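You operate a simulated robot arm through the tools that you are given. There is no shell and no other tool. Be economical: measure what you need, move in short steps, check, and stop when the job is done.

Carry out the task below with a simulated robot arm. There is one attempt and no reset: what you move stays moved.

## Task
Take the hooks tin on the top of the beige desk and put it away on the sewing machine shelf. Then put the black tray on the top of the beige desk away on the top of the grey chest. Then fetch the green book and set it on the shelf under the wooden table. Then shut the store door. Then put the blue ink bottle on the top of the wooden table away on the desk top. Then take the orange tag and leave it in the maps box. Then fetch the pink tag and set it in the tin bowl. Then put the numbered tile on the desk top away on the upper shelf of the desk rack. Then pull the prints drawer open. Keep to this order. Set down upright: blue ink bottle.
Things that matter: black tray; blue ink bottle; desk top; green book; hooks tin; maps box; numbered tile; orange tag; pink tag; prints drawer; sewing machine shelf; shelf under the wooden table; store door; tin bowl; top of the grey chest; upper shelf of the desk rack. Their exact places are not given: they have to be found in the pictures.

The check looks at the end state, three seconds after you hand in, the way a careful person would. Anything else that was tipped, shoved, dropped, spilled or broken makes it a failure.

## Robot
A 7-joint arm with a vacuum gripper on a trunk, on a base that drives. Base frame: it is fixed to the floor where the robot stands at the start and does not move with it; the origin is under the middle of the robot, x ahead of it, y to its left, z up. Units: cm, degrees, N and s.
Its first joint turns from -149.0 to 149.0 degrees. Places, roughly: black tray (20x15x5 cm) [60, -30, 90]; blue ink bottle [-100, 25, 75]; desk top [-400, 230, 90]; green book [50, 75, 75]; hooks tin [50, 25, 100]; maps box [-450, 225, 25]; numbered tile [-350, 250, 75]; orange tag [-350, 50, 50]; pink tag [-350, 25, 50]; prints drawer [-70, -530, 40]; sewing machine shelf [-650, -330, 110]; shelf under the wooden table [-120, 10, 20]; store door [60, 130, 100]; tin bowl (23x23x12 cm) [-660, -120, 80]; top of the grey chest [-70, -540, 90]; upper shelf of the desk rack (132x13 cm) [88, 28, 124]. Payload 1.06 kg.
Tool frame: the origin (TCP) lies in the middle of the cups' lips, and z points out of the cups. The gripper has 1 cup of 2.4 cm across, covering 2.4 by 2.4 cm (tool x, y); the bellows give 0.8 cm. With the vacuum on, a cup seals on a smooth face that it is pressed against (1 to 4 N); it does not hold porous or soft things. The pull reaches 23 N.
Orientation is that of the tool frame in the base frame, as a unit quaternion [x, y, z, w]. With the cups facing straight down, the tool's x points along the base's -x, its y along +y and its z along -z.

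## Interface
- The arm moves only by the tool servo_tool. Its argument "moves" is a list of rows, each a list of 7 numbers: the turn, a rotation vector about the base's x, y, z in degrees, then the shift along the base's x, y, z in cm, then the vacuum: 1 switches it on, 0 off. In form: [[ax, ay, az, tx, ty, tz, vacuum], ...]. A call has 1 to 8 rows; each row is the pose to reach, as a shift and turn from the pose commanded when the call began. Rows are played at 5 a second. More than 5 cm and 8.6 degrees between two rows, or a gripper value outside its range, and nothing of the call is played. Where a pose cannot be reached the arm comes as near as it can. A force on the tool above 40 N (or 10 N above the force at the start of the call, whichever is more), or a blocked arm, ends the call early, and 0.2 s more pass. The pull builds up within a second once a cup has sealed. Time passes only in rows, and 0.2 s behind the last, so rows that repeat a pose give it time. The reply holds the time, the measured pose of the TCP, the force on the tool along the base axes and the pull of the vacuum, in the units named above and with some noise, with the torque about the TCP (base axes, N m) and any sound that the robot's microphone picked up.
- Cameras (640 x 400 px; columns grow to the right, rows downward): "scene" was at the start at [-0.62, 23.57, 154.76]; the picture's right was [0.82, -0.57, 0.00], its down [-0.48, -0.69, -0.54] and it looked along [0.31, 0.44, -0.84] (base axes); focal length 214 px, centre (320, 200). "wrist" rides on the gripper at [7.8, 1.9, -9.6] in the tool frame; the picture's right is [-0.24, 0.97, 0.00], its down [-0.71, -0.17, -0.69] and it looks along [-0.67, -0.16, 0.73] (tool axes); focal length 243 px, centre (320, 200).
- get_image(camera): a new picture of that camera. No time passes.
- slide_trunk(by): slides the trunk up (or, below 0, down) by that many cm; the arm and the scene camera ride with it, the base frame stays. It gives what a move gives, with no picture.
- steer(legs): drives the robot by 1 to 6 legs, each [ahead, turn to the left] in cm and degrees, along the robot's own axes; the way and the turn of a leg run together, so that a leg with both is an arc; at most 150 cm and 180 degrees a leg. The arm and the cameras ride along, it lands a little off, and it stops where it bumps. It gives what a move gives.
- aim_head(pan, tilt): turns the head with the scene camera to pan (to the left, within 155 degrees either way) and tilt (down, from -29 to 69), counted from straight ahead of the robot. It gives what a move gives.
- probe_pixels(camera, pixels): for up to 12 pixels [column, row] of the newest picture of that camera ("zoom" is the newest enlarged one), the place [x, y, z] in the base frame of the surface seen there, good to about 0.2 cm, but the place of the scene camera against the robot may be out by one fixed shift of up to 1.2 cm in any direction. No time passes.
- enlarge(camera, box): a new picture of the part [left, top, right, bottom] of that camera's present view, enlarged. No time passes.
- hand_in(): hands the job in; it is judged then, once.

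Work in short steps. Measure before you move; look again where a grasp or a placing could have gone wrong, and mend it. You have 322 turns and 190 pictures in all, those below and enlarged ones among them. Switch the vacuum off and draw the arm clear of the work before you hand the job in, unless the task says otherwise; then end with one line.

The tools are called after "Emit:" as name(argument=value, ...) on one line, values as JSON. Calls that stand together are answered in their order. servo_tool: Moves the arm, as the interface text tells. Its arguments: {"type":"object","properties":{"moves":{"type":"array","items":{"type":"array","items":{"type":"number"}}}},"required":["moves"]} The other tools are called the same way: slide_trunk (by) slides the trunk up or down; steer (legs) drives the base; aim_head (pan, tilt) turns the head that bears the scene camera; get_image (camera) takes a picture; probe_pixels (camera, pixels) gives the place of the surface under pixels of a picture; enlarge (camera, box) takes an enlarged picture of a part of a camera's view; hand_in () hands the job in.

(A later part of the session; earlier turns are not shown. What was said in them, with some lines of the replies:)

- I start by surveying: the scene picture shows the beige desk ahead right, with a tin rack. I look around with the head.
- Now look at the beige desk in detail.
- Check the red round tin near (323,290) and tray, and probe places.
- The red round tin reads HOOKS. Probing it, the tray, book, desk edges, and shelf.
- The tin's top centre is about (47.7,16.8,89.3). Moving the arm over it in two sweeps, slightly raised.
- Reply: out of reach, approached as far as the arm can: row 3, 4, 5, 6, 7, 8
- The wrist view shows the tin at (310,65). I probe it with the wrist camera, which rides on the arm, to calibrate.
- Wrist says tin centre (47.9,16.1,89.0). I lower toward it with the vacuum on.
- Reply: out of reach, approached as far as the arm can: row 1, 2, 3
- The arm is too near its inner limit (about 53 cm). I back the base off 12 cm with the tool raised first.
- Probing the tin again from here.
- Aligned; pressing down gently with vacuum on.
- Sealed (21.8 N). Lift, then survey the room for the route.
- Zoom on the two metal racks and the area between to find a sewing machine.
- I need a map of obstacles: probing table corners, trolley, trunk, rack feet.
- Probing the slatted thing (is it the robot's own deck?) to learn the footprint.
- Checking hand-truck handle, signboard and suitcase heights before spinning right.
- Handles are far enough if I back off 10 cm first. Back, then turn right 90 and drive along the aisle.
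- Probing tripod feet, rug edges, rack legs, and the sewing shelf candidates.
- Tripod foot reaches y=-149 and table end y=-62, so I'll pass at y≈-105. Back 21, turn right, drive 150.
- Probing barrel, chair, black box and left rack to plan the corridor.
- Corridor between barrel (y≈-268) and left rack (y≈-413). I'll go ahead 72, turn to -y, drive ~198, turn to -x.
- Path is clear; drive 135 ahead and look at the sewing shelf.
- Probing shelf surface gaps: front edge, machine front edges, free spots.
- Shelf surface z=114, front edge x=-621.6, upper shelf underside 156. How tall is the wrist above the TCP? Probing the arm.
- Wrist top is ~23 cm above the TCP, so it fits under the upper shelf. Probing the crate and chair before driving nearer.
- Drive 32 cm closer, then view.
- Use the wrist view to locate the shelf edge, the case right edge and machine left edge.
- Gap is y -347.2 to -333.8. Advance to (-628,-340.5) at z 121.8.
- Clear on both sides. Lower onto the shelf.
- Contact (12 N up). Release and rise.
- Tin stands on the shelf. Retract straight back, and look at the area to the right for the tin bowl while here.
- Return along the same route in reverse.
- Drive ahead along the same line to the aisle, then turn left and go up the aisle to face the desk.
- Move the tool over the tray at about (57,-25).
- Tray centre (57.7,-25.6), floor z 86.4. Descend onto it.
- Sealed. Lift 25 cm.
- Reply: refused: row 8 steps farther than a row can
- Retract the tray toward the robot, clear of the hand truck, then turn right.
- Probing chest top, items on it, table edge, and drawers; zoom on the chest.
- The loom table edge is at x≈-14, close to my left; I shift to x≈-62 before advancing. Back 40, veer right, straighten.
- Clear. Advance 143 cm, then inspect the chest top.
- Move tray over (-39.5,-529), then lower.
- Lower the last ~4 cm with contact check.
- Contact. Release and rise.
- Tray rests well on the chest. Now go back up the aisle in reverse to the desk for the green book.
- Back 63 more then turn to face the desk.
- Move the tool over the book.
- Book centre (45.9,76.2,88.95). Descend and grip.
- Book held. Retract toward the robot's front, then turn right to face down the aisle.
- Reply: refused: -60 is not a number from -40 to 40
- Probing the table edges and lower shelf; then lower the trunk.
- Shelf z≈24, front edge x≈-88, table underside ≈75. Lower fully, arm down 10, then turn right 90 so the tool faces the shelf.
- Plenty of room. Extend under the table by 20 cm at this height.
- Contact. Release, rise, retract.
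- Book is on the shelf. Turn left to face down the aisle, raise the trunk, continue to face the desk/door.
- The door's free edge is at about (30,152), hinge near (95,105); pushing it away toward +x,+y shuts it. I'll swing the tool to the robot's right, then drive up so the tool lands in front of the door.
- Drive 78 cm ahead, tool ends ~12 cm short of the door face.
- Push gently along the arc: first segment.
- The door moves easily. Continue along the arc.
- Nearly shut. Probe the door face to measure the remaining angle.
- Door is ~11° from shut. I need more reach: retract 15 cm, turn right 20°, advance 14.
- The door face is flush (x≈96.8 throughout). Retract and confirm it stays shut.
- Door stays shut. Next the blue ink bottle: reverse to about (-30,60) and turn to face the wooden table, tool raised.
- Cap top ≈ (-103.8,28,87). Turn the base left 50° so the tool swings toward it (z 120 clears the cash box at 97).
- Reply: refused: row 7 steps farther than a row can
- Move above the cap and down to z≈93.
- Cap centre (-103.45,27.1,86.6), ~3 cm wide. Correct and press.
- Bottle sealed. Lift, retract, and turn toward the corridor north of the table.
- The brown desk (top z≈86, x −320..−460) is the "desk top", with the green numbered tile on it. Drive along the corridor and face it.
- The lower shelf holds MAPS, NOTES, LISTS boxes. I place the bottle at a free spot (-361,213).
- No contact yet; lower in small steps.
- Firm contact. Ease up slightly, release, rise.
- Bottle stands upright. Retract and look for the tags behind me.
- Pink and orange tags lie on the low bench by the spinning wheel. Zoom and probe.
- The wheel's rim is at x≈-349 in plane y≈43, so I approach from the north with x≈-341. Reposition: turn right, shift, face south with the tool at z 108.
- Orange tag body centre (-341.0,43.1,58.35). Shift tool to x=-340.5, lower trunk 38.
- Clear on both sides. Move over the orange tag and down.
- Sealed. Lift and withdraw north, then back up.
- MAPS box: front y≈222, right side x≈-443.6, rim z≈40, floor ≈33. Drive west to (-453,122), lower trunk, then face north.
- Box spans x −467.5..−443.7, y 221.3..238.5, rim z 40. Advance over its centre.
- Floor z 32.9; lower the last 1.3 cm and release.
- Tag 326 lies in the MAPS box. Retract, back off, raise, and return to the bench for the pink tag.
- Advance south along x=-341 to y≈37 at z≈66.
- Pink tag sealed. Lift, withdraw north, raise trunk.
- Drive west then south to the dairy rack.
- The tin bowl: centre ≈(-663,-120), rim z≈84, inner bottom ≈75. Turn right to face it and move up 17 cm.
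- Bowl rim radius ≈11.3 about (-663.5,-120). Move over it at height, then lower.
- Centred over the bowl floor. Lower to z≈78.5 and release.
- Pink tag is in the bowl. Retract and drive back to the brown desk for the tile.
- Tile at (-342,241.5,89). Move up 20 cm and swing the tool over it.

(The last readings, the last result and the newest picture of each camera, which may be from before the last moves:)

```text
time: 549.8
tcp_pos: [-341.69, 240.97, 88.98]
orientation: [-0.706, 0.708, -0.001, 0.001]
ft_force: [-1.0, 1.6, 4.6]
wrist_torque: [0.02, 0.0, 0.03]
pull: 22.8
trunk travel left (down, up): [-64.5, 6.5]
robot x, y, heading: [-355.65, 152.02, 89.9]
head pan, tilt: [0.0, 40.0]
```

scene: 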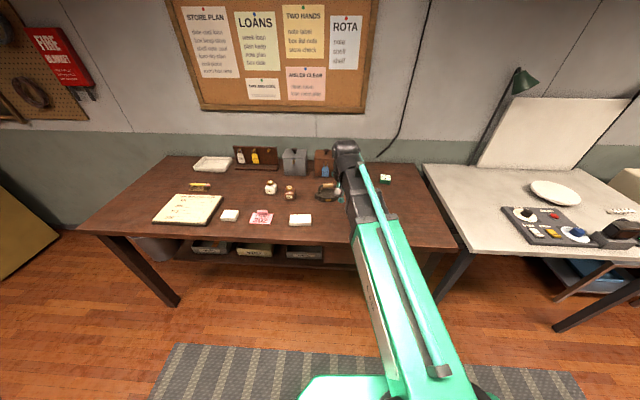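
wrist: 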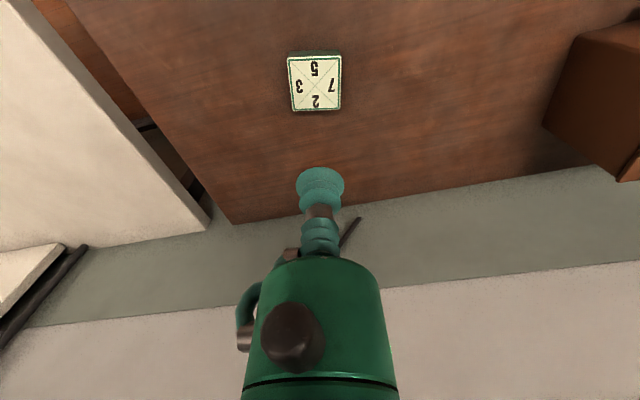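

Sealed. Lift and retract, then drive back toward the beige desk.

Emit:
servo_tool(moves=[[0, 0, 0, 0, 0, 2, 1], [0, 0, 0, 0, 0, 6.5, 1], [0, 0, 0, 0, 0, 11, 1], [0, 0, 0, 0, 0, 15.5, 1], [0, 0, 0, 0, 0, 20, 1], [0, 0, 0, 0, 0, 24.5, 1], [0, 0, 0, 0, -4, 26, 1], [0, 0, 0, -1, -8.5, 26, 1]])

Emit:
servo_tool(moves=[[0, 0, 0, -2, -4, 0, 1], [0, 0, 0, -4, -8, 0, 1], [0, 0, 0, -6, -12, 0, 1], [0, 0, 0, -8, -16, 0, 1], [0, 0, 0, -10, -19, 0, 1]])

Emit:
get_image(camera="wrist")

Emit:
steer(legs=[[-20, 0], [0, -90], [150, 0], [130, 0]])

```text
time: 551.6
tcp_pos: [-342.89, 232.25, 115.04]
orientation: [-0.706, 0.708, -0.001, 0.0]
ft_force: [-0.2, -0.6, -1.5]
wrist_torque: [0.02, 0.01, -0.03]
pull: 23.2
trunk travel left (down, up): [-64.5, 6.5]
robot x, y, heading: [-355.73, 152.15, 89.8]
head pan, tilt: [0.0, 40.0]
```

```text
time: 552.8
tcp_pos: [-352.96, 213.25, 114.87]
orientation: [-0.707, 0.707, -0.001, 0.002]
ft_force: [0.6, 1.1, -2.6]
wrist_torque: [-0.01, 0.01, 0.0]
pull: 23.2
trunk travel left (down, up): [-64.5, 6.5]
robot x, y, heading: [-355.6, 151.96, 89.8]
head pan, tilt: [0.0, 40.0]
```

```text
74 pictures are left
```

wrist: 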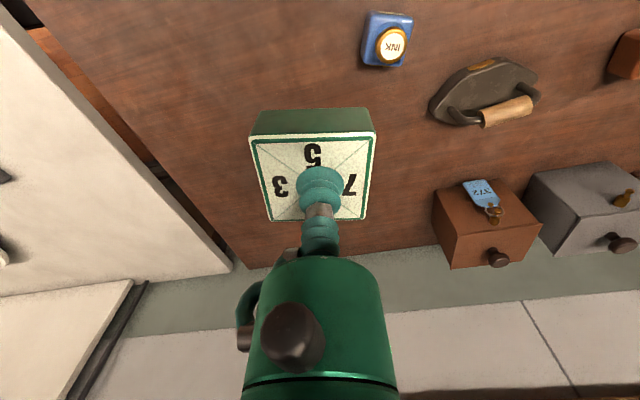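

```text
time: 571.1
tcp_pos: [-22.74, 121.66, 114.87]
orientation: [0.005, 1.0, -0.001, -0.001]
ft_force: [0.0, 0.3, -1.9]
wrist_torque: [0.01, 0.0, 0.03]
pull: 23.0
trunk travel left (down, up): [-64.5, 6.5]
robot x, y, heading: [-84.31, 125.36, -0.4]
head pan, tilt: [0.0, 40.0]
```

Emit:
slide_trunk(by=6.3)

Emit:
steer(legs=[[52, 0], [0, -58], [60, 0], [0, 58]])

Emit:
aim_head(pan=10, tilt=30)

Emit:
get_image(camera="scene")

```text
time: 572.1
tcp_pos: [-22.7, 121.46, 121.06]
orientation: [0.005, 1.0, -0.001, 0.001]
ft_force: [0.1, -0.3, -2.4]
wrist_torque: [0.03, 0.03, -0.01]
pull: 22.9
trunk travel left (down, up): [-70.8, 0.2]
robot x, y, heading: [-84.45, 124.86, -0.5]
head pan, tilt: [0.0, 40.0]
```

```text
time: 583.2
tcp_pos: [60.38, 71.8, 121.23]
orientation: [0.0, 1.0, 0.0, 0.001]
ft_force: [1.0, 0.5, -2.7]
wrist_torque: [0.01, 0.02, -0.02]
pull: 23.0
trunk travel left (down, up): [-70.8, 0.2]
robot x, y, heading: [-1.2, 74.2, 0.2]
head pan, tilt: [0.0, 40.0]
```

```text
time: 584.0
tcp_pos: [60.35, 71.72, 121.17]
orientation: [0.0, 1.0, -0.001, 0.0]
ft_force: [-0.8, 0.8, -1.2]
wrist_torque: [0.02, 0.02, 0.01]
pull: 23.1
trunk travel left (down, up): [-70.8, 0.2]
robot x, y, heading: [-1.0, 74.74, -0.0]
head pan, tilt: [10.0, 30.0]
```

```text
73 pictures are left
```

scene: 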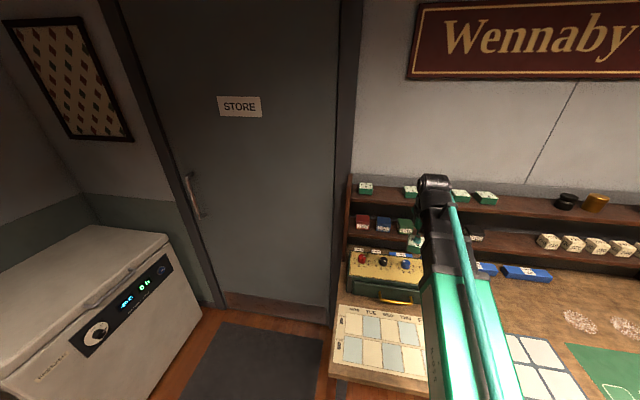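

Emit:
enlarge(camera="scene", box=[335, 165, 515, 265])

Emit:
probe_pixels(camera="zoom", pixels=[[105, 80], [85, 75], [125, 75], [255, 95], [240, 90], [180, 90], [180, 105], [180, 118], [60, 95], [180, 75], [435, 105], [300, 300]])

```text
3.56 times, centred on (425, 215) of scene
```

zoom: 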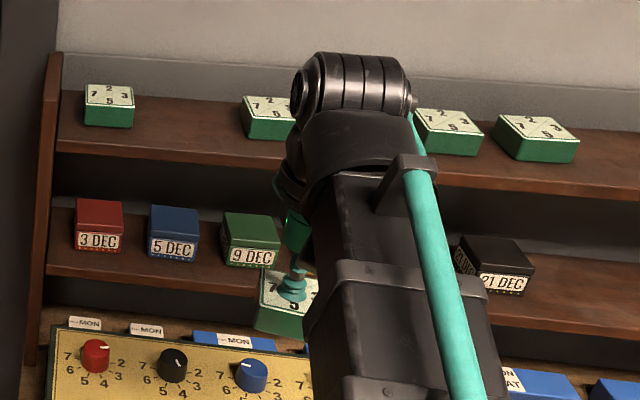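

```text
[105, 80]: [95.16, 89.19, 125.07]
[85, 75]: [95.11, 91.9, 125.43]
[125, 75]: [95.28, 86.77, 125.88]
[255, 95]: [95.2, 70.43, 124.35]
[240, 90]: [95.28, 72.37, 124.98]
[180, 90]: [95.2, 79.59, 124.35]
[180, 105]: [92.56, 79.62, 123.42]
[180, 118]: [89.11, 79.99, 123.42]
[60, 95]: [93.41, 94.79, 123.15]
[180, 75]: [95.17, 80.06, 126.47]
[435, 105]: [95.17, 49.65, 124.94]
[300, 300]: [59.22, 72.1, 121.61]
```

Emit:
probe_pixels(camera="zoom", pixels=[[105, 115], [105, 95], [90, 110], [262, 130], [245, 125], [535, 130], [540, 150], [95, 240], [90, 215], [180, 150], [180, 160]])

Emit:
get_image(camera="wrist")

```text
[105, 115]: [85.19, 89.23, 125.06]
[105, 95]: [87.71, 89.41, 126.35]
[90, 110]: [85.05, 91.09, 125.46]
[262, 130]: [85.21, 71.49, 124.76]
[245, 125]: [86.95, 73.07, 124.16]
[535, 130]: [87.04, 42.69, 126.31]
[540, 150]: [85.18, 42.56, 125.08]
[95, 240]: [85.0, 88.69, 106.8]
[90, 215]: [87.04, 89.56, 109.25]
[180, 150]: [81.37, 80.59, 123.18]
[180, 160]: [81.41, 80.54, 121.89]
```

```text
71 pictures are left
```

wrist: 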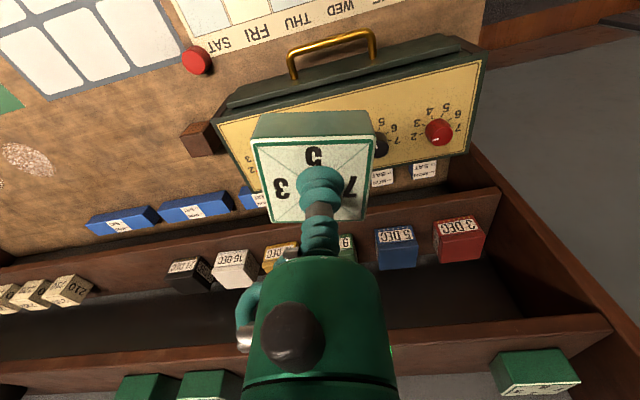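

Neighbour tiles sit at y≈89 and 71 (front face x≈85), shelf z≈123. Raise to z≈131, straightening the tile by 12°.

Emit:
servo_tool(moves=[[0, 0, 4, 0, 1, 3, 1], [0, 0, 8, 0, 3, 6, 1], [0, 0, 12, 0, 5.5, 9, 1], [0, 0, 12, 0, 7.7, 10.5, 1]])

Emit:
servo_tool(moves=[[0, 0, 0, 4.5, 0, 0, 1], [0, 0, 0, 9, 0, 0, 1], [0, 0, 0, 13.5, 0, 0, 1], [0, 0, 0, 18, 0, 0, 1]])

Emit:
get_image(camera="wrist")

Emit:
enlarge(camera="scene", box=[335, 145, 515, 245])

```text
time: 584.6
tcp_pos: [60.45, 74.92, 127.29]
orientation: [-0.068, 0.998, -0.001, 0.008]
ft_force: [9.0, -1.3, -17.3]
wrist_torque: [-0.07, -0.24, -0.01]
pull: 22.9
out of reach, approached as far as the arm can: row 3
trunk travel left (down, up): [-70.8, 0.2]
robot x, y, heading: [-1.03, 74.46, 0.2]
head pan, tilt: [10.0, 30.0]
stopped in row 3: the force on the tool passed its limit at 78 N (the readings are from after the stop); the commanded pose is now the measured one
```

```text
time: 585.6
tcp_pos: [78.73, 74.75, 127.34]
orientation: [-0.068, 0.998, -0.001, 0.006]
ft_force: [-0.3, -1.0, -1.2]
wrist_torque: [-0.03, 0.0, 0.01]
pull: 22.9
trunk travel left (down, up): [-70.8, 0.2]
robot x, y, heading: [-1.55, 74.38, 0.0]
head pan, tilt: [10.0, 30.0]
```

```text
70 pictures are left
```

wrist: 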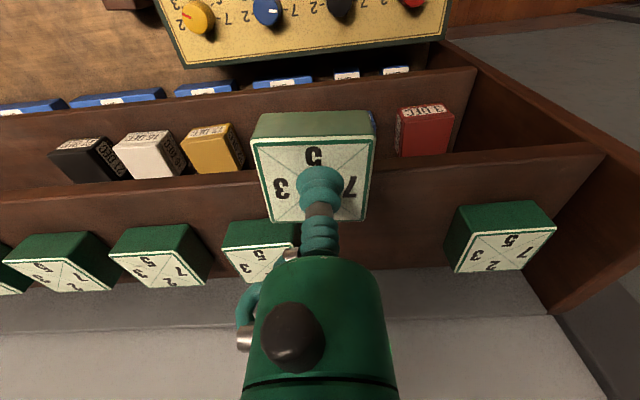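

```text
3.56 times, centred on (425, 195) of scene
```

zoom: 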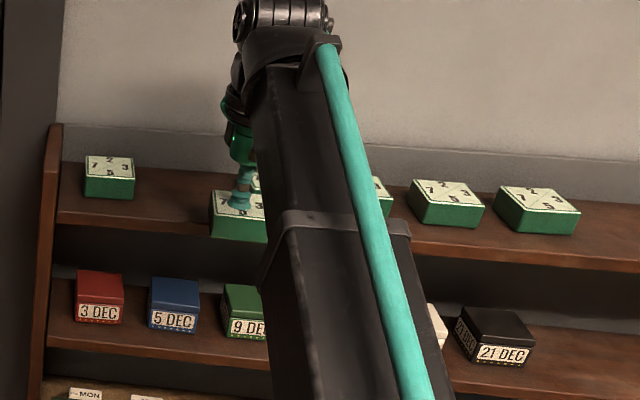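

The force spike came at the arm's limit close in; now at (78.7,74.7,127.3). Raise here by 4 and shift to y≈79.4.

Emit:
servo_tool(moves=[[0, 0, 0, 0, 1, 1.2, 1], [0, 0, 0, 0, 2.5, 2.4, 1], [0, 0, 0, 0, 4, 3.6, 1], [0, 0, 0, 0, 4.7, 4, 1]])

Emit:
get_image(camera="wrist")

```text
time: 586.6
tcp_pos: [78.64, 79.54, 131.52]
orientation: [-0.068, 0.998, -0.001, 0.007]
ft_force: [0.7, 0.4, -1.5]
wrist_torque: [0.0, 0.01, 0.01]
pull: 22.9
trunk travel left (down, up): [-70.8, 0.2]
robot x, y, heading: [-1.12, 74.24, 0.2]
head pan, tilt: [10.0, 30.0]
```

```text
68 pictures are left
```

wrist: 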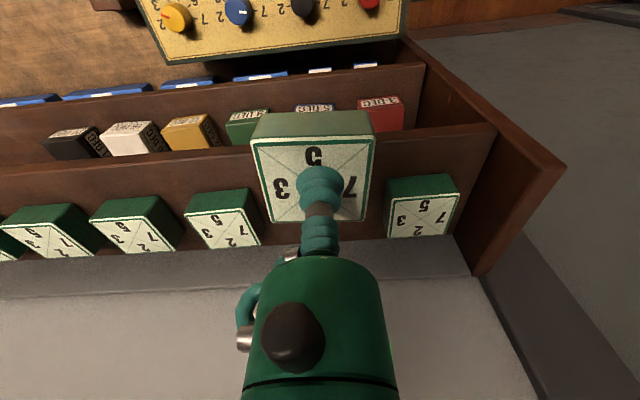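

Emit:
probe_pixels(camera="wrist", pixels=[[388, 215], [395, 195], [445, 215], [250, 230], [225, 220], [190, 215], [380, 140], [150, 190]])

```text
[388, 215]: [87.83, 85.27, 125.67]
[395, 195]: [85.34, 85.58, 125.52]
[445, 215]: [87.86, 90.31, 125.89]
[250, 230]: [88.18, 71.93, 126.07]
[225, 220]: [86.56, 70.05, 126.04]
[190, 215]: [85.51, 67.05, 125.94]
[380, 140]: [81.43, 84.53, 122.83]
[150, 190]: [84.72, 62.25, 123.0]
```

Gap runs y 72.3–85.3; shelf z≈122.95. Advance to (87.6,78.8) and lower.

Emit:
servo_tool(moves=[[0, 0, 0, 4, -0.4, 0, 1], [0, 0, 0, 8, -0.7, 0, 1], [0, 0, 0, 9, -0.7, 0, 1], [0, 0, 0, 9, -0.7, -2.5, 1], [0, 0, 0, 9, -0.7, -4.5, 1], [0, 0, 0, 9, -0.7, -5.2, 1], [0, 0, 0, 9, -0.7, -5.5, 1], [0, 0, 0, 9, -0.7, -5.5, 1]])

Emit:
get_image(camera="wrist")

```text
time: 588.4
tcp_pos: [87.45, 78.89, 126.08]
orientation: [-0.068, 0.998, -0.002, 0.008]
ft_force: [5.7, 0.3, 12.3]
wrist_torque: [0.04, 0.14, 0.04]
pull: 22.6
trunk travel left (down, up): [-70.8, 0.2]
robot x, y, heading: [-1.36, 74.74, -0.1]
head pan, tilt: [10.0, 30.0]
```

```text
67 pictures are left
```

wrist: 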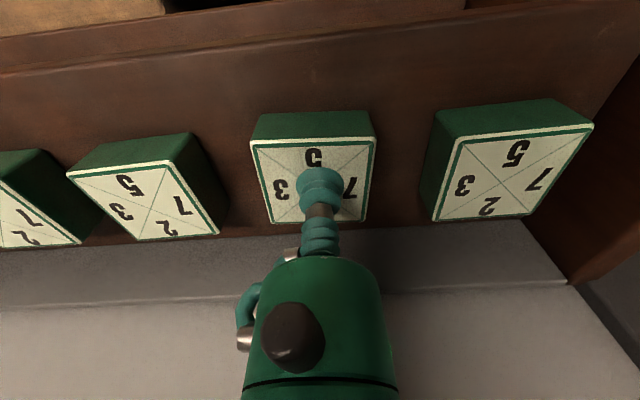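

Contact made; release and rise, then retract.

Emit:
servo_tool(moves=[[0, 0, 0, 0, 0, 0.2, 0], [0, 0, 0, 0, 0, 0.3, 0], [0, 0, 0, 0, 0, 0.3, 0], [0, 0, 0, 0, 0, 2, 0], [0, 0, 0, 0, 0, 4.5, 0], [0, 0, 0, -4, 0, 5, 0], [0, 0, 0, -8.5, 0, 5, 0], [0, 0, 0, -13, 0, 5, 0]])

Emit:
get_image(camera="wrist")

Emit:
enlarge(camera="scene", box=[335, 145, 515, 245])

```text
time: 590.2
tcp_pos: [74.64, 79.08, 130.77]
orientation: [-0.068, 0.998, -0.001, 0.008]
ft_force: [-0.8, 0.0, 0.8]
wrist_torque: [0.02, 0.02, -0.02]
pull: 0.0
trunk travel left (down, up): [-70.8, 0.2]
robot x, y, heading: [-1.5, 74.44, 0.1]
head pan, tilt: [10.0, 30.0]
```

```text
66 pictures are left
```

wrist: 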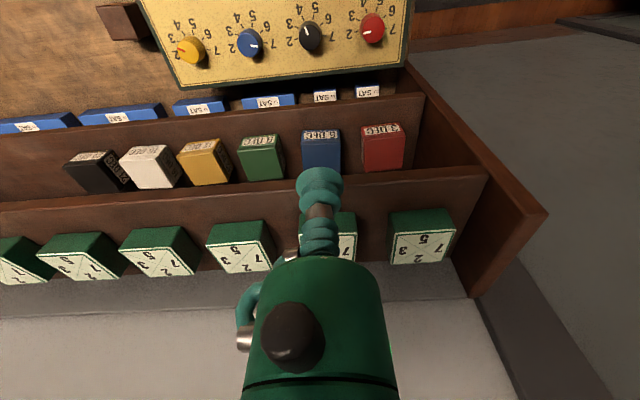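

```text
3.56 times, centred on (425, 195) of scene
```

zoom: 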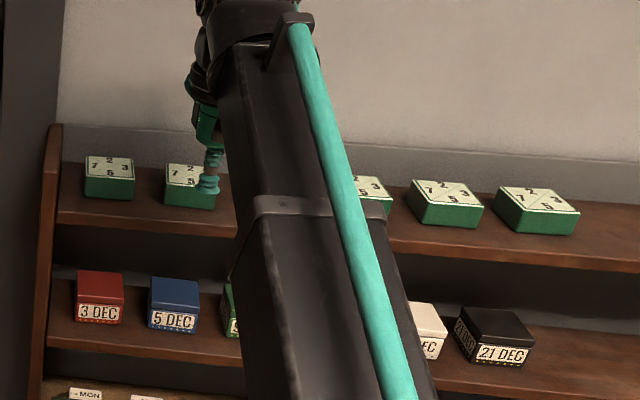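

Tile sits in the row. Now retract and drive to the chest for the prints drawer.

Emit:
servo_tool(moves=[[0, 0, 0, -3, -1, -3, 0], [0, 0, 0, -6, -2, -6, 0], [0, 0, 0, -9, -3, -9, 0], [0, 0, 0, -12, -4, -12, 0], [0, 0, 0, -14, -5, -15, 0]])

Emit:
steer(legs=[[-25, 0], [0, -90], [150, 0], [143, 0], [0, -35], [65, 0]])

Emit:
steer(legs=[[0, 35]])

Emit:
aim_head(pan=0, tilt=25)

Emit:
get_image(camera="scene")

```text
time: 591.4
tcp_pos: [60.51, 73.93, 115.96]
orientation: [-0.068, 0.998, -0.001, 0.006]
ft_force: [0.5, 0.4, -0.3]
wrist_torque: [-0.02, 0.01, 0.03]
pull: 0.0
trunk travel left (down, up): [-70.8, 0.2]
robot x, y, heading: [-0.87, 74.52, 0.1]
head pan, tilt: [10.0, 30.0]
```

```text
time: 615.8
tcp_pos: [-100.33, -324.16, 115.9]
orientation: [0.853, 0.522, -0.007, 0.001]
ft_force: [-0.7, -1.0, -0.2]
wrist_torque: [0.0, -0.03, 0.02]
pull: 0.0
trunk travel left (down, up): [-70.8, 0.2]
robot x, y, heading: [-64.48, -273.84, -124.9]
head pan, tilt: [10.0, 30.0]
```

```text
time: 617.9
tcp_pos: [-64.22, -335.49, 115.81]
orientation: [0.652, 0.758, -0.006, 0.003]
ft_force: [-0.9, 0.9, 0.5]
wrist_torque: [0.01, -0.03, -0.01]
pull: 0.0
trunk travel left (down, up): [-70.8, 0.2]
robot x, y, heading: [-64.11, -273.79, -89.4]
head pan, tilt: [10.0, 30.0]
```

```text
time: 618.6
tcp_pos: [-64.13, -335.54, 115.92]
orientation: [0.652, 0.758, -0.005, 0.004]
ft_force: [-0.6, -1.2, -0.5]
wrist_torque: [0.02, -0.02, -0.03]
pull: 0.1
trunk travel left (down, up): [-70.8, 0.2]
robot x, y, heading: [-64.44, -273.71, -89.1]
head pan, tilt: [0.0, 25.0]
```

```text
64 pictures are left
```

scene: 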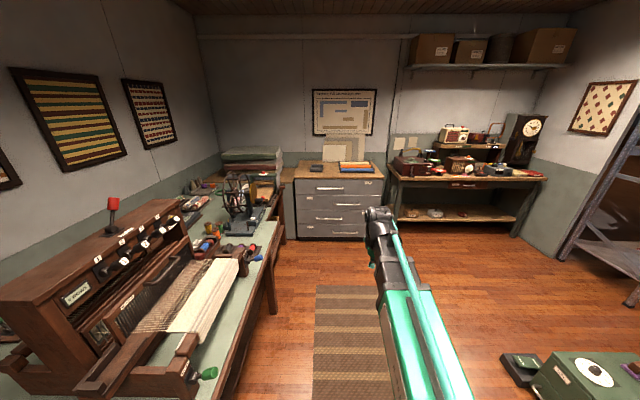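

Emit:
steer(legs=[[110, -0.5]])

Emit:
slide_trunk(by=-40)

Emit:
aim_head(pan=0, tilt=30)

Emit:
get_image(camera="scene")

Emit:
enlarge(camera="scene", box=[220, 120, 440, 300])

```text
time: 624.1
tcp_pos: [-65.38, -444.42, 115.74]
orientation: [0.659, 0.752, -0.005, 0.004]
ft_force: [-0.2, -0.3, 0.0]
wrist_torque: [0.0, 0.02, -0.01]
pull: 0.1
trunk travel left (down, up): [-70.8, 0.2]
robot x, y, heading: [-63.96, -382.6, -90.5]
head pan, tilt: [0.0, 25.0]
```

```text
time: 628.0
tcp_pos: [-65.21, -444.34, 75.86]
orientation: [0.66, 0.751, -0.005, 0.003]
ft_force: [-0.4, -0.7, -0.3]
wrist_torque: [0.0, 0.0, 0.0]
pull: 0.1
trunk travel left (down, up): [-30.8, 40.2]
robot x, y, heading: [-64.39, -382.47, -90.5]
head pan, tilt: [0.0, 25.0]
```

```text
time: 628.6
tcp_pos: [-65.23, -444.43, 75.9]
orientation: [0.66, 0.751, -0.004, 0.004]
ft_force: [-0.2, -0.1, 0.5]
wrist_torque: [0.01, 0.0, 0.02]
pull: 0.0
trunk travel left (down, up): [-30.8, 40.2]
robot x, y, heading: [-64.15, -383.03, -90.5]
head pan, tilt: [0.0, 30.0]
```

```text
63 pictures are left
```

scene: 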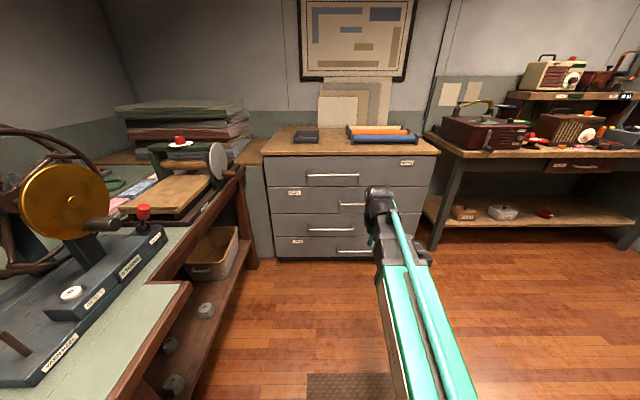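

```text
2.22 times, centred on (330, 210) of scene
```

zoom: 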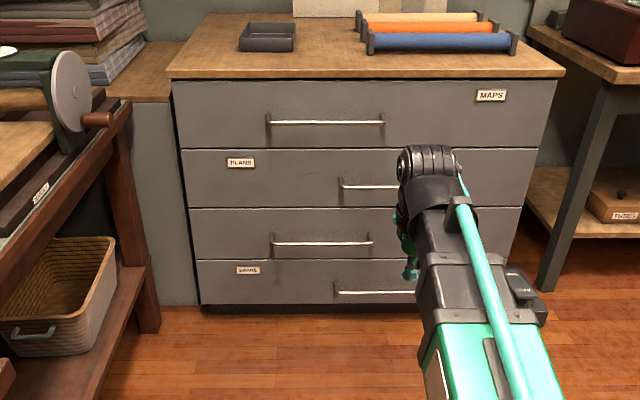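

Drawer order: MAPS, PLANS, (third, label hidden), SPARE. Move the tool aside to read the third label.

Emit:
servo_tool(moves=[[0, 0, 0, 4.5, 0, 0, 0], [0, 0, 0, 9, 0, 0, 0], [0, 0, 0, 13.5, 0, 0, 0], [0, 0, 0, 18, 0, 0, 0], [0, 0, 0, 22.5, 0, 0, 0]])

Emit:
enlarge(camera="scene", box=[260, 140, 440, 270])

Emit:
probe_pixels(camera="zoom", pixels=[[150, 240], [250, 235], [150, 300], [400, 300], [130, 260], [520, 260], [520, 240], [420, 250], [420, 210], [420, 275], [450, 250], [560, 250]])

```text
time: 629.8
tcp_pos: [-42.87, -444.46, 75.85]
orientation: [0.66, 0.751, -0.006, 0.004]
ft_force: [-0.3, 0.4, -1.2]
wrist_torque: [0.01, 0.0, 0.0]
pull: 0.1
trunk travel left (down, up): [-30.8, 40.2]
robot x, y, heading: [-64.68, -382.72, -90.7]
head pan, tilt: [0.0, 30.0]
```

```text
3.08 times, centred on (350, 205) of scene
```

zoom: 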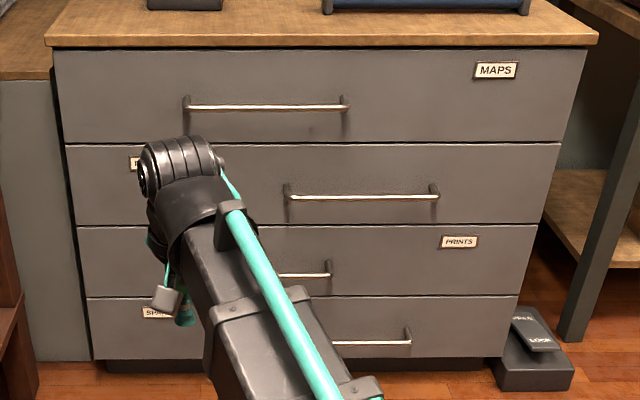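

```text
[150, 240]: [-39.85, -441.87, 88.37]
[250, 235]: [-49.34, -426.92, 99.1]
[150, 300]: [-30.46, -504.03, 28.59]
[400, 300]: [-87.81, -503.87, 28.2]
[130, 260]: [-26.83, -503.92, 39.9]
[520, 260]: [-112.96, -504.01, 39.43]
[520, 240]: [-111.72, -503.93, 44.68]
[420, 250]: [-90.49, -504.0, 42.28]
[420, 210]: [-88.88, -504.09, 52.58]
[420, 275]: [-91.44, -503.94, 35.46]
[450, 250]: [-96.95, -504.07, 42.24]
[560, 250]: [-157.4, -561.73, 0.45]
```

The third drawer reads PRINTS (z≈30–48). There's a pedal-like thing at (540,345) zoom; look at it.

Emit:
enlarge(camera="scene", box=[395, 215, 435, 255])

```text
10.00 times, centred on (415, 235) of scene
```

zoom: 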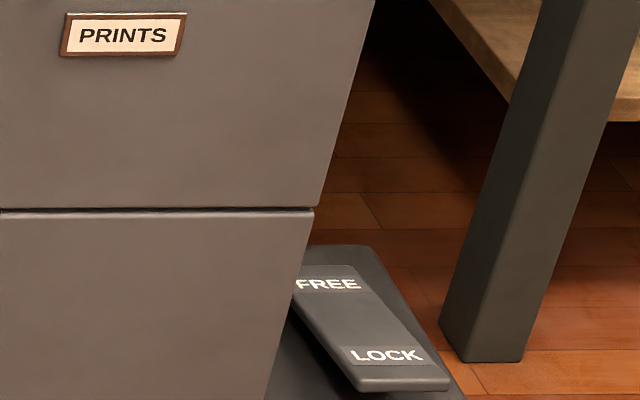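

The pedal is a FREE/LOCK rocker. Probe its tilt.

Emit:
probe_pixels(camera="zoom", pixels=[[330, 275], [345, 295], [385, 345], [400, 365], [310, 290], [420, 375], [370, 255], [400, 388], [440, 395], [330, 250]])

```text
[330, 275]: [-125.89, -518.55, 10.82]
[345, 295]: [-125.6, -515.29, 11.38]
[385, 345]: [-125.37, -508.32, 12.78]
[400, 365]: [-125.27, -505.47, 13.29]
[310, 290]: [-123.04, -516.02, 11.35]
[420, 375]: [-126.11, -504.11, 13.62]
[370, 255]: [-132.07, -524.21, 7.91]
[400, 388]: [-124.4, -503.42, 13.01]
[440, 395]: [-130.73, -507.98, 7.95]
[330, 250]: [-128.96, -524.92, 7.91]
```

LOCK end is high (13.6) and FREE end low (10.8), so the chest is free. I lower the trunk and pitch the tool to point at the drawer (−y), moving toward x≈-80.

Emit:
servo_tool(moves=[[-8, 0, 0, -3, -1.5, 0, 0], [-16, 0, 0, -6, -3, 0, 0], [-24, 0, 0, -9, -4.5, 0, 0], [-32, 0, 0, -12, -6, 0, 0], [-40, 0, 0, -15, -7.5, 0, 0], [-48, 0, 0, -18, -9, 0, 0], [-56, 0, 0, -21, -10.5, 0, 0], [-64, 0, 0, -24, -12, 0, 0]])

Emit:
servo_tool(moves=[[-8, 0, 0, -3, -1.5, 0, 0], [-16, 0, 0, -6, -3, 0, 0], [-24, 0, 0, -9, -4.5, 0, 0], [-26, 0, 0, -12, -6, 0, 0]])

Emit:
get_image(camera="scene")

```text
time: 631.6
tcp_pos: [-66.68, -456.46, 75.69]
orientation: [0.557, 0.634, -0.404, 0.353]
ft_force: [0.1, 0.7, -0.2]
wrist_torque: [0.0, 0.04, 0.0]
pull: 0.0
trunk travel left (down, up): [-30.8, 40.2]
robot x, y, heading: [-64.22, -382.75, -90.3]
head pan, tilt: [0.0, 30.0]
```

```text
time: 632.6
tcp_pos: [-78.5, -462.57, 75.32]
orientation: [0.447, 0.552, -0.543, 0.447]
ft_force: [-0.6, -0.9, 1.6]
wrist_torque: [0.14, -0.09, 0.03]
pull: 0.0
trunk travel left (down, up): [-30.8, 40.2]
robot x, y, heading: [-64.26, -382.51, -90.7]
head pan, tilt: [0.0, 30.0]
```

```text
59 pictures are left
```

scene: 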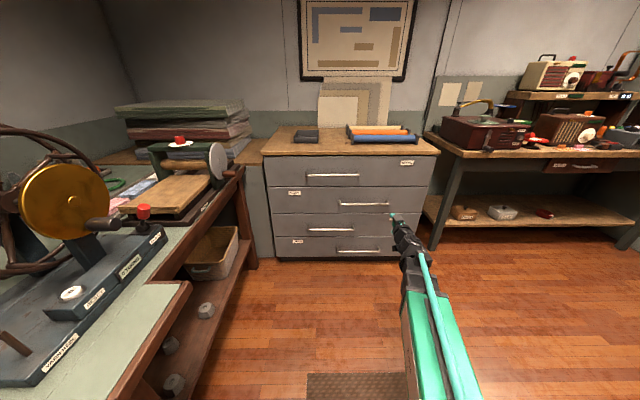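

Tool points at −y. Lower the trunk 30 and probe handle positions.

Emit:
probe_pixels(camera="scene", pixels=[[352, 230], [310, 229], [330, 230], [365, 225], [370, 235], [290, 232], [365, 216], [380, 251], [340, 252]])

Emit:
slide_trunk(by=-30.5)

Emit:
get_image(camera="wrist")

```text
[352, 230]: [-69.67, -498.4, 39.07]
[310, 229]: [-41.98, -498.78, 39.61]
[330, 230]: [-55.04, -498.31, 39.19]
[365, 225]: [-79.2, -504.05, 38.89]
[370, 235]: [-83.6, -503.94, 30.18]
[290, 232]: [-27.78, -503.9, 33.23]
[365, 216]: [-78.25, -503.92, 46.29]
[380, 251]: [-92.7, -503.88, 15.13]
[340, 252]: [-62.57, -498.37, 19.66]
```

```text
time: 635.7
tcp_pos: [-78.64, -462.45, 45.43]
orientation: [-0.465, -0.527, 0.535, -0.469]
ft_force: [-0.2, 0.0, -0.2]
wrist_torque: [0.02, 0.0, 0.02]
pull: 0.0
trunk travel left (down, up): [-0.3, 70.7]
robot x, y, heading: [-64.1, -382.82, -90.5]
head pan, tilt: [0.0, 30.0]
```

```text
58 pictures are left
```

wrist: 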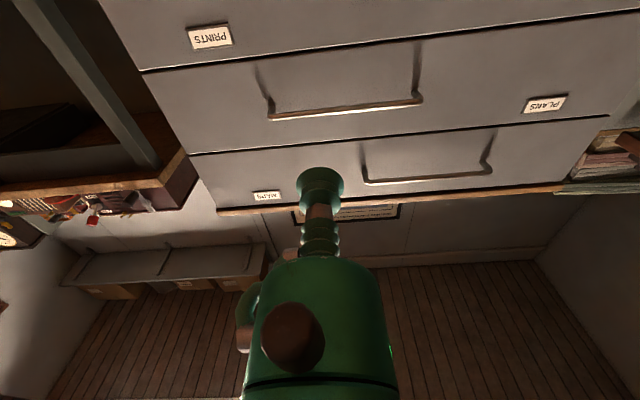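

Handle 3 spans x −42..−70 at z≈39; I'll grip the face at (-80.5, z 38.5). Drive ahead 24 and align.

Emit:
steer(legs=[[24, 0.5]])

Emit:
servo_tool(moves=[[0, 0, 0, -1, 0, -3, 0], [0, 0, 0, -1.9, 0, -6.5, 0]])

Emit:
get_image(camera="wrist")

```text
time: 637.5
tcp_pos: [-77.87, -486.57, 45.45]
orientation: [-0.462, -0.529, 0.532, -0.472]
ft_force: [0.0, 0.3, -0.5]
wrist_torque: [-0.01, 0.0, 0.01]
pull: 0.1
trunk travel left (down, up): [-0.3, 70.7]
robot x, y, heading: [-64.23, -406.88, -89.9]
head pan, tilt: [0.0, 30.0]
```

```text
time: 638.0
tcp_pos: [-79.69, -486.68, 38.94]
orientation: [-0.461, -0.53, 0.532, -0.473]
ft_force: [0.5, -0.5, 0.8]
wrist_torque: [-0.01, 0.01, 0.02]
pull: 0.2
trunk travel left (down, up): [-0.3, 70.7]
robot x, y, heading: [-64.2, -406.7, -89.9]
head pan, tilt: [0.0, 30.0]
```

```text
57 pictures are left
```

wrist: 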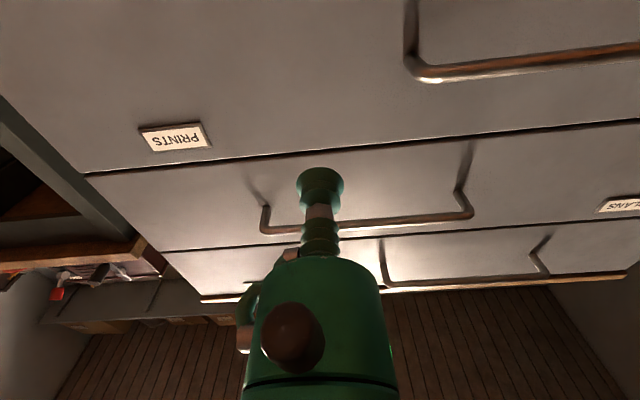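

Approach the face with vacuum on.

Emit:
servo_tool(moves=[[0, 0, 0, -0.8, -4.5, 0, 0], [0, 0, 0, -0.8, -9, 0, 0], [0, 0, 0, -0.8, -13, 0, 0], [0, 0, 0, -0.8, -15.5, 0, 1], [0, 0, 0, -0.8, -16.7, 0, 1], [0, 0, 0, -0.8, -17.2, 0, 1], [0, 0, 0, -0.8, -17.4, 0, 1], [0, 0, 0, -0.8, -17.4, 0, 1]])

```text
time: 639.9
tcp_pos: [-80.46, -504.14, 38.94]
orientation: [-0.461, -0.53, 0.532, -0.473]
ft_force: [-0.2, -0.7, -0.8]
wrist_torque: [0.03, 0.0, 0.02]
pull: 0.1
trunk travel left (down, up): [-0.3, 70.7]
robot x, y, heading: [-63.87, -406.83, -89.8]
head pan, tilt: [0.0, 30.0]
```

No contact yet; creep further in.

Emit:
servo_tool(moves=[[0, 0, 0, 0, -0.3, 0, 1], [0, 0, 0, 0, -0.6, 0, 1], [0, 0, 0, 0, -0.9, 0, 1], [0, 0, 0, 0, -0.9, 0, 1]])

```text
time: 640.9
tcp_pos: [-80.52, -504.98, 38.86]
orientation: [-0.461, -0.53, 0.532, -0.473]
ft_force: [5.8, 15.5, -1.0]
wrist_torque: [0.07, -0.05, -0.14]
pull: 23.0
trunk travel left (down, up): [-0.3, 70.7]
robot x, y, heading: [-64.41, -406.62, -89.7]
head pan, tilt: [0.0, 30.0]
```

Sealed (23 N). Pull gently 6 cm with the arm.

Emit:
servo_tool(moves=[[0, 0, 0, 0, 0.5, 0, 1], [0, 0, 0, 0, 1, 0, 1], [0, 0, 0, 0, 2, 0, 1], [0, 0, 0, 0, 3, 0, 1], [0, 0, 0, 0, 4, 0, 1], [0, 0, 0, 0, 5, 0, 1]])

Emit:
get_image(camera="scene")

```text
time: 642.2
tcp_pos: [-80.46, -499.84, 39.05]
orientation: [-0.461, -0.53, 0.532, -0.473]
ft_force: [4.5, 1.2, 5.0]
wrist_torque: [0.11, 0.1, -0.09]
pull: 22.6
trunk travel left (down, up): [-0.3, 70.7]
robot x, y, heading: [-64.29, -406.92, -89.9]
head pan, tilt: [0.0, 30.0]
```

```text
56 pictures are left
```

scene: 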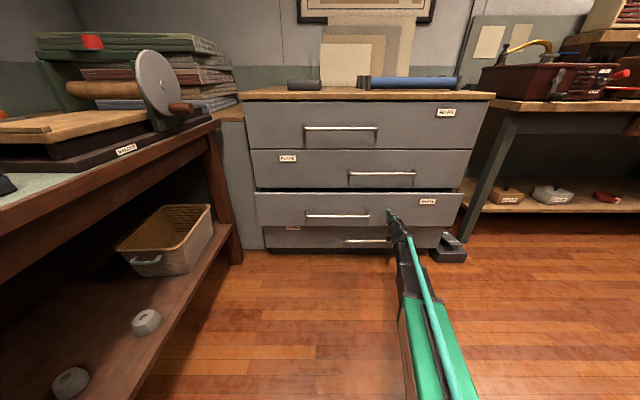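

The drawer follows. Continue pulling.

Emit:
servo_tool(moves=[[0, 0, 0, 0, 1.5, 0, 1], [0, 0, 0, 0, 3.2, 0, 1], [0, 0, 0, 0, 5, 0, 1], [0, 0, 0, 0, 7, 0, 1], [0, 0, 0, 0, 9, 0, 1], [0, 0, 0, 0, 11, 0, 1], [0, 0, 0, 0, 12.5, 0, 1], [0, 0, 0, 0, 13.5, 0, 1]])

Emit:
steer(legs=[[-10, 0]])

Emit:
get_image(camera="scene")

```text
time: 644.0
tcp_pos: [-80.51, -486.49, 38.96]
orientation: [-0.462, -0.529, 0.533, -0.472]
ft_force: [9.1, 1.6, -0.1]
wrist_torque: [0.07, -0.07, -0.13]
pull: 22.8
trunk travel left (down, up): [-0.3, 70.7]
robot x, y, heading: [-64.42, -406.52, -90.0]
head pan, tilt: [0.0, 30.0]
```

```text
time: 645.2
tcp_pos: [-80.52, -476.44, 38.86]
orientation: [-0.461, -0.53, 0.532, -0.472]
ft_force: [5.5, -0.9, -6.4]
wrist_torque: [-0.02, 0.03, -0.07]
pull: 22.8
trunk travel left (down, up): [-0.3, 70.7]
robot x, y, heading: [-64.1, -396.74, -89.9]
head pan, tilt: [0.0, 30.0]
```

```text
55 pictures are left
```

scene: 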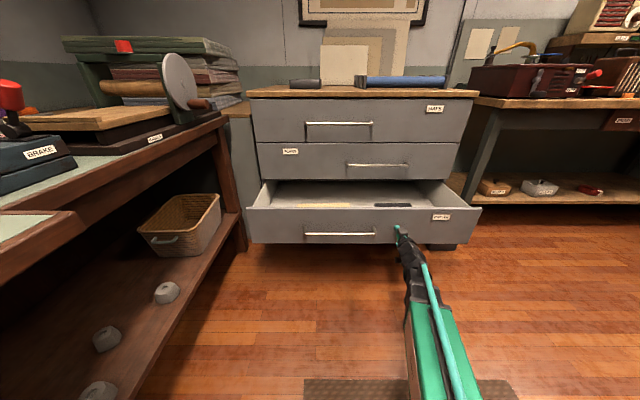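

Open 28 cm and still moving freely; draw 8 cm more.

Emit:
steer(legs=[[-8, 0]])

Emit:
get_image(camera="scene")

```text
time: 646.3
tcp_pos: [-80.47, -468.37, 38.87]
orientation: [-0.461, -0.53, 0.532, -0.472]
ft_force: [-4.3, -2.1, -4.8]
wrist_torque: [-0.08, -0.02, -0.09]
pull: 23.4
trunk travel left (down, up): [-0.3, 70.7]
robot x, y, heading: [-64.44, -388.79, -89.8]
head pan, tilt: [0.0, 30.0]
```

```text
54 pictures are left
```

scene: 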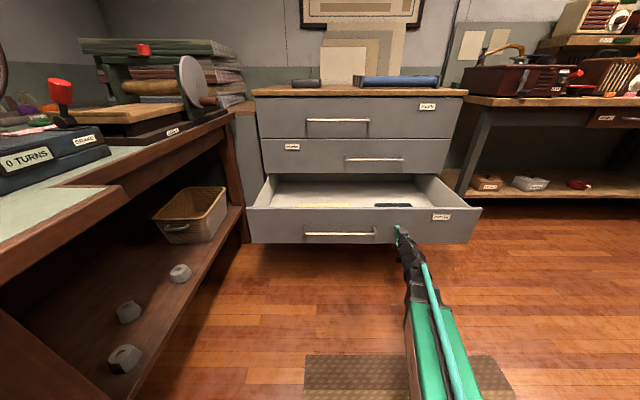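

Well open (36 cm). Release the vacuum and back off.

Emit:
servo_tool(moves=[[0, 0, 0, 0, 0, 0, 0], [0, 0, 0, 0, 0, 0, 0], [0, 0, 0, 0, 0, 0, 0], [0, 0, 0, 0, 0.5, 0, 0], [0, 0, 0, 0, 1.5, 0, 0], [0, 0, 0, 0, 3, 0, 0]])

Emit:
steer(legs=[[-40, 0]])

Emit:
get_image(camera="scene")

```text
time: 647.7
tcp_pos: [-80.54, -465.32, 39.01]
orientation: [-0.462, -0.529, 0.532, -0.473]
ft_force: [-0.8, 1.2, 0.8]
wrist_torque: [-0.02, -0.03, 0.02]
pull: 0.0
trunk travel left (down, up): [-0.3, 70.7]
robot x, y, heading: [-64.47, -388.64, -89.6]
head pan, tilt: [0.0, 30.0]
```

```text
time: 650.1
tcp_pos: [-80.46, -426.24, 38.87]
orientation: [-0.46, -0.531, 0.531, -0.474]
ft_force: [0.6, -0.1, 0.4]
wrist_torque: [0.03, -0.01, 0.01]
pull: 0.0
trunk travel left (down, up): [-0.3, 70.7]
robot x, y, heading: [-64.35, -349.24, -89.3]
head pan, tilt: [0.0, 30.0]
```

```text
53 pictures are left
```

scene: 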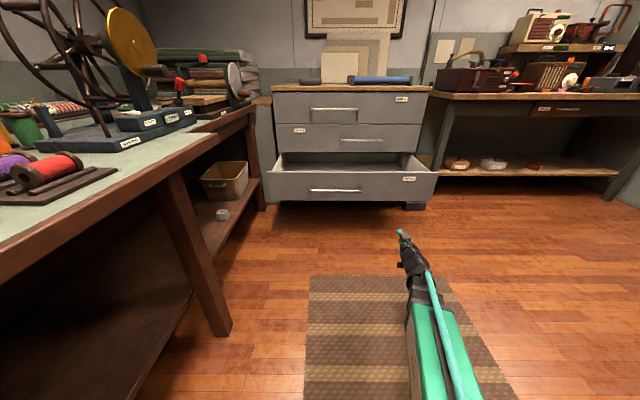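

Emit:
probe_pixels(camera="scene", pixels=[[350, 180], [360, 105], [330, 160]])

```text
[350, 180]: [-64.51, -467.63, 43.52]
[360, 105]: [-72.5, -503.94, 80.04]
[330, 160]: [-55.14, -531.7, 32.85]
```

The prints drawer stands 36 cm open, the vacuum is off and the arm is clear. Handing in.

Emit:
hand_in()

```text
The job is handed in.
```

I did all nine steps in the order you gave, then handed in with the vacuum off and the arm clear. The blue ink bottle is upright on the desk top, the store door is shut, and the prints drawer is open by about 36 cm.
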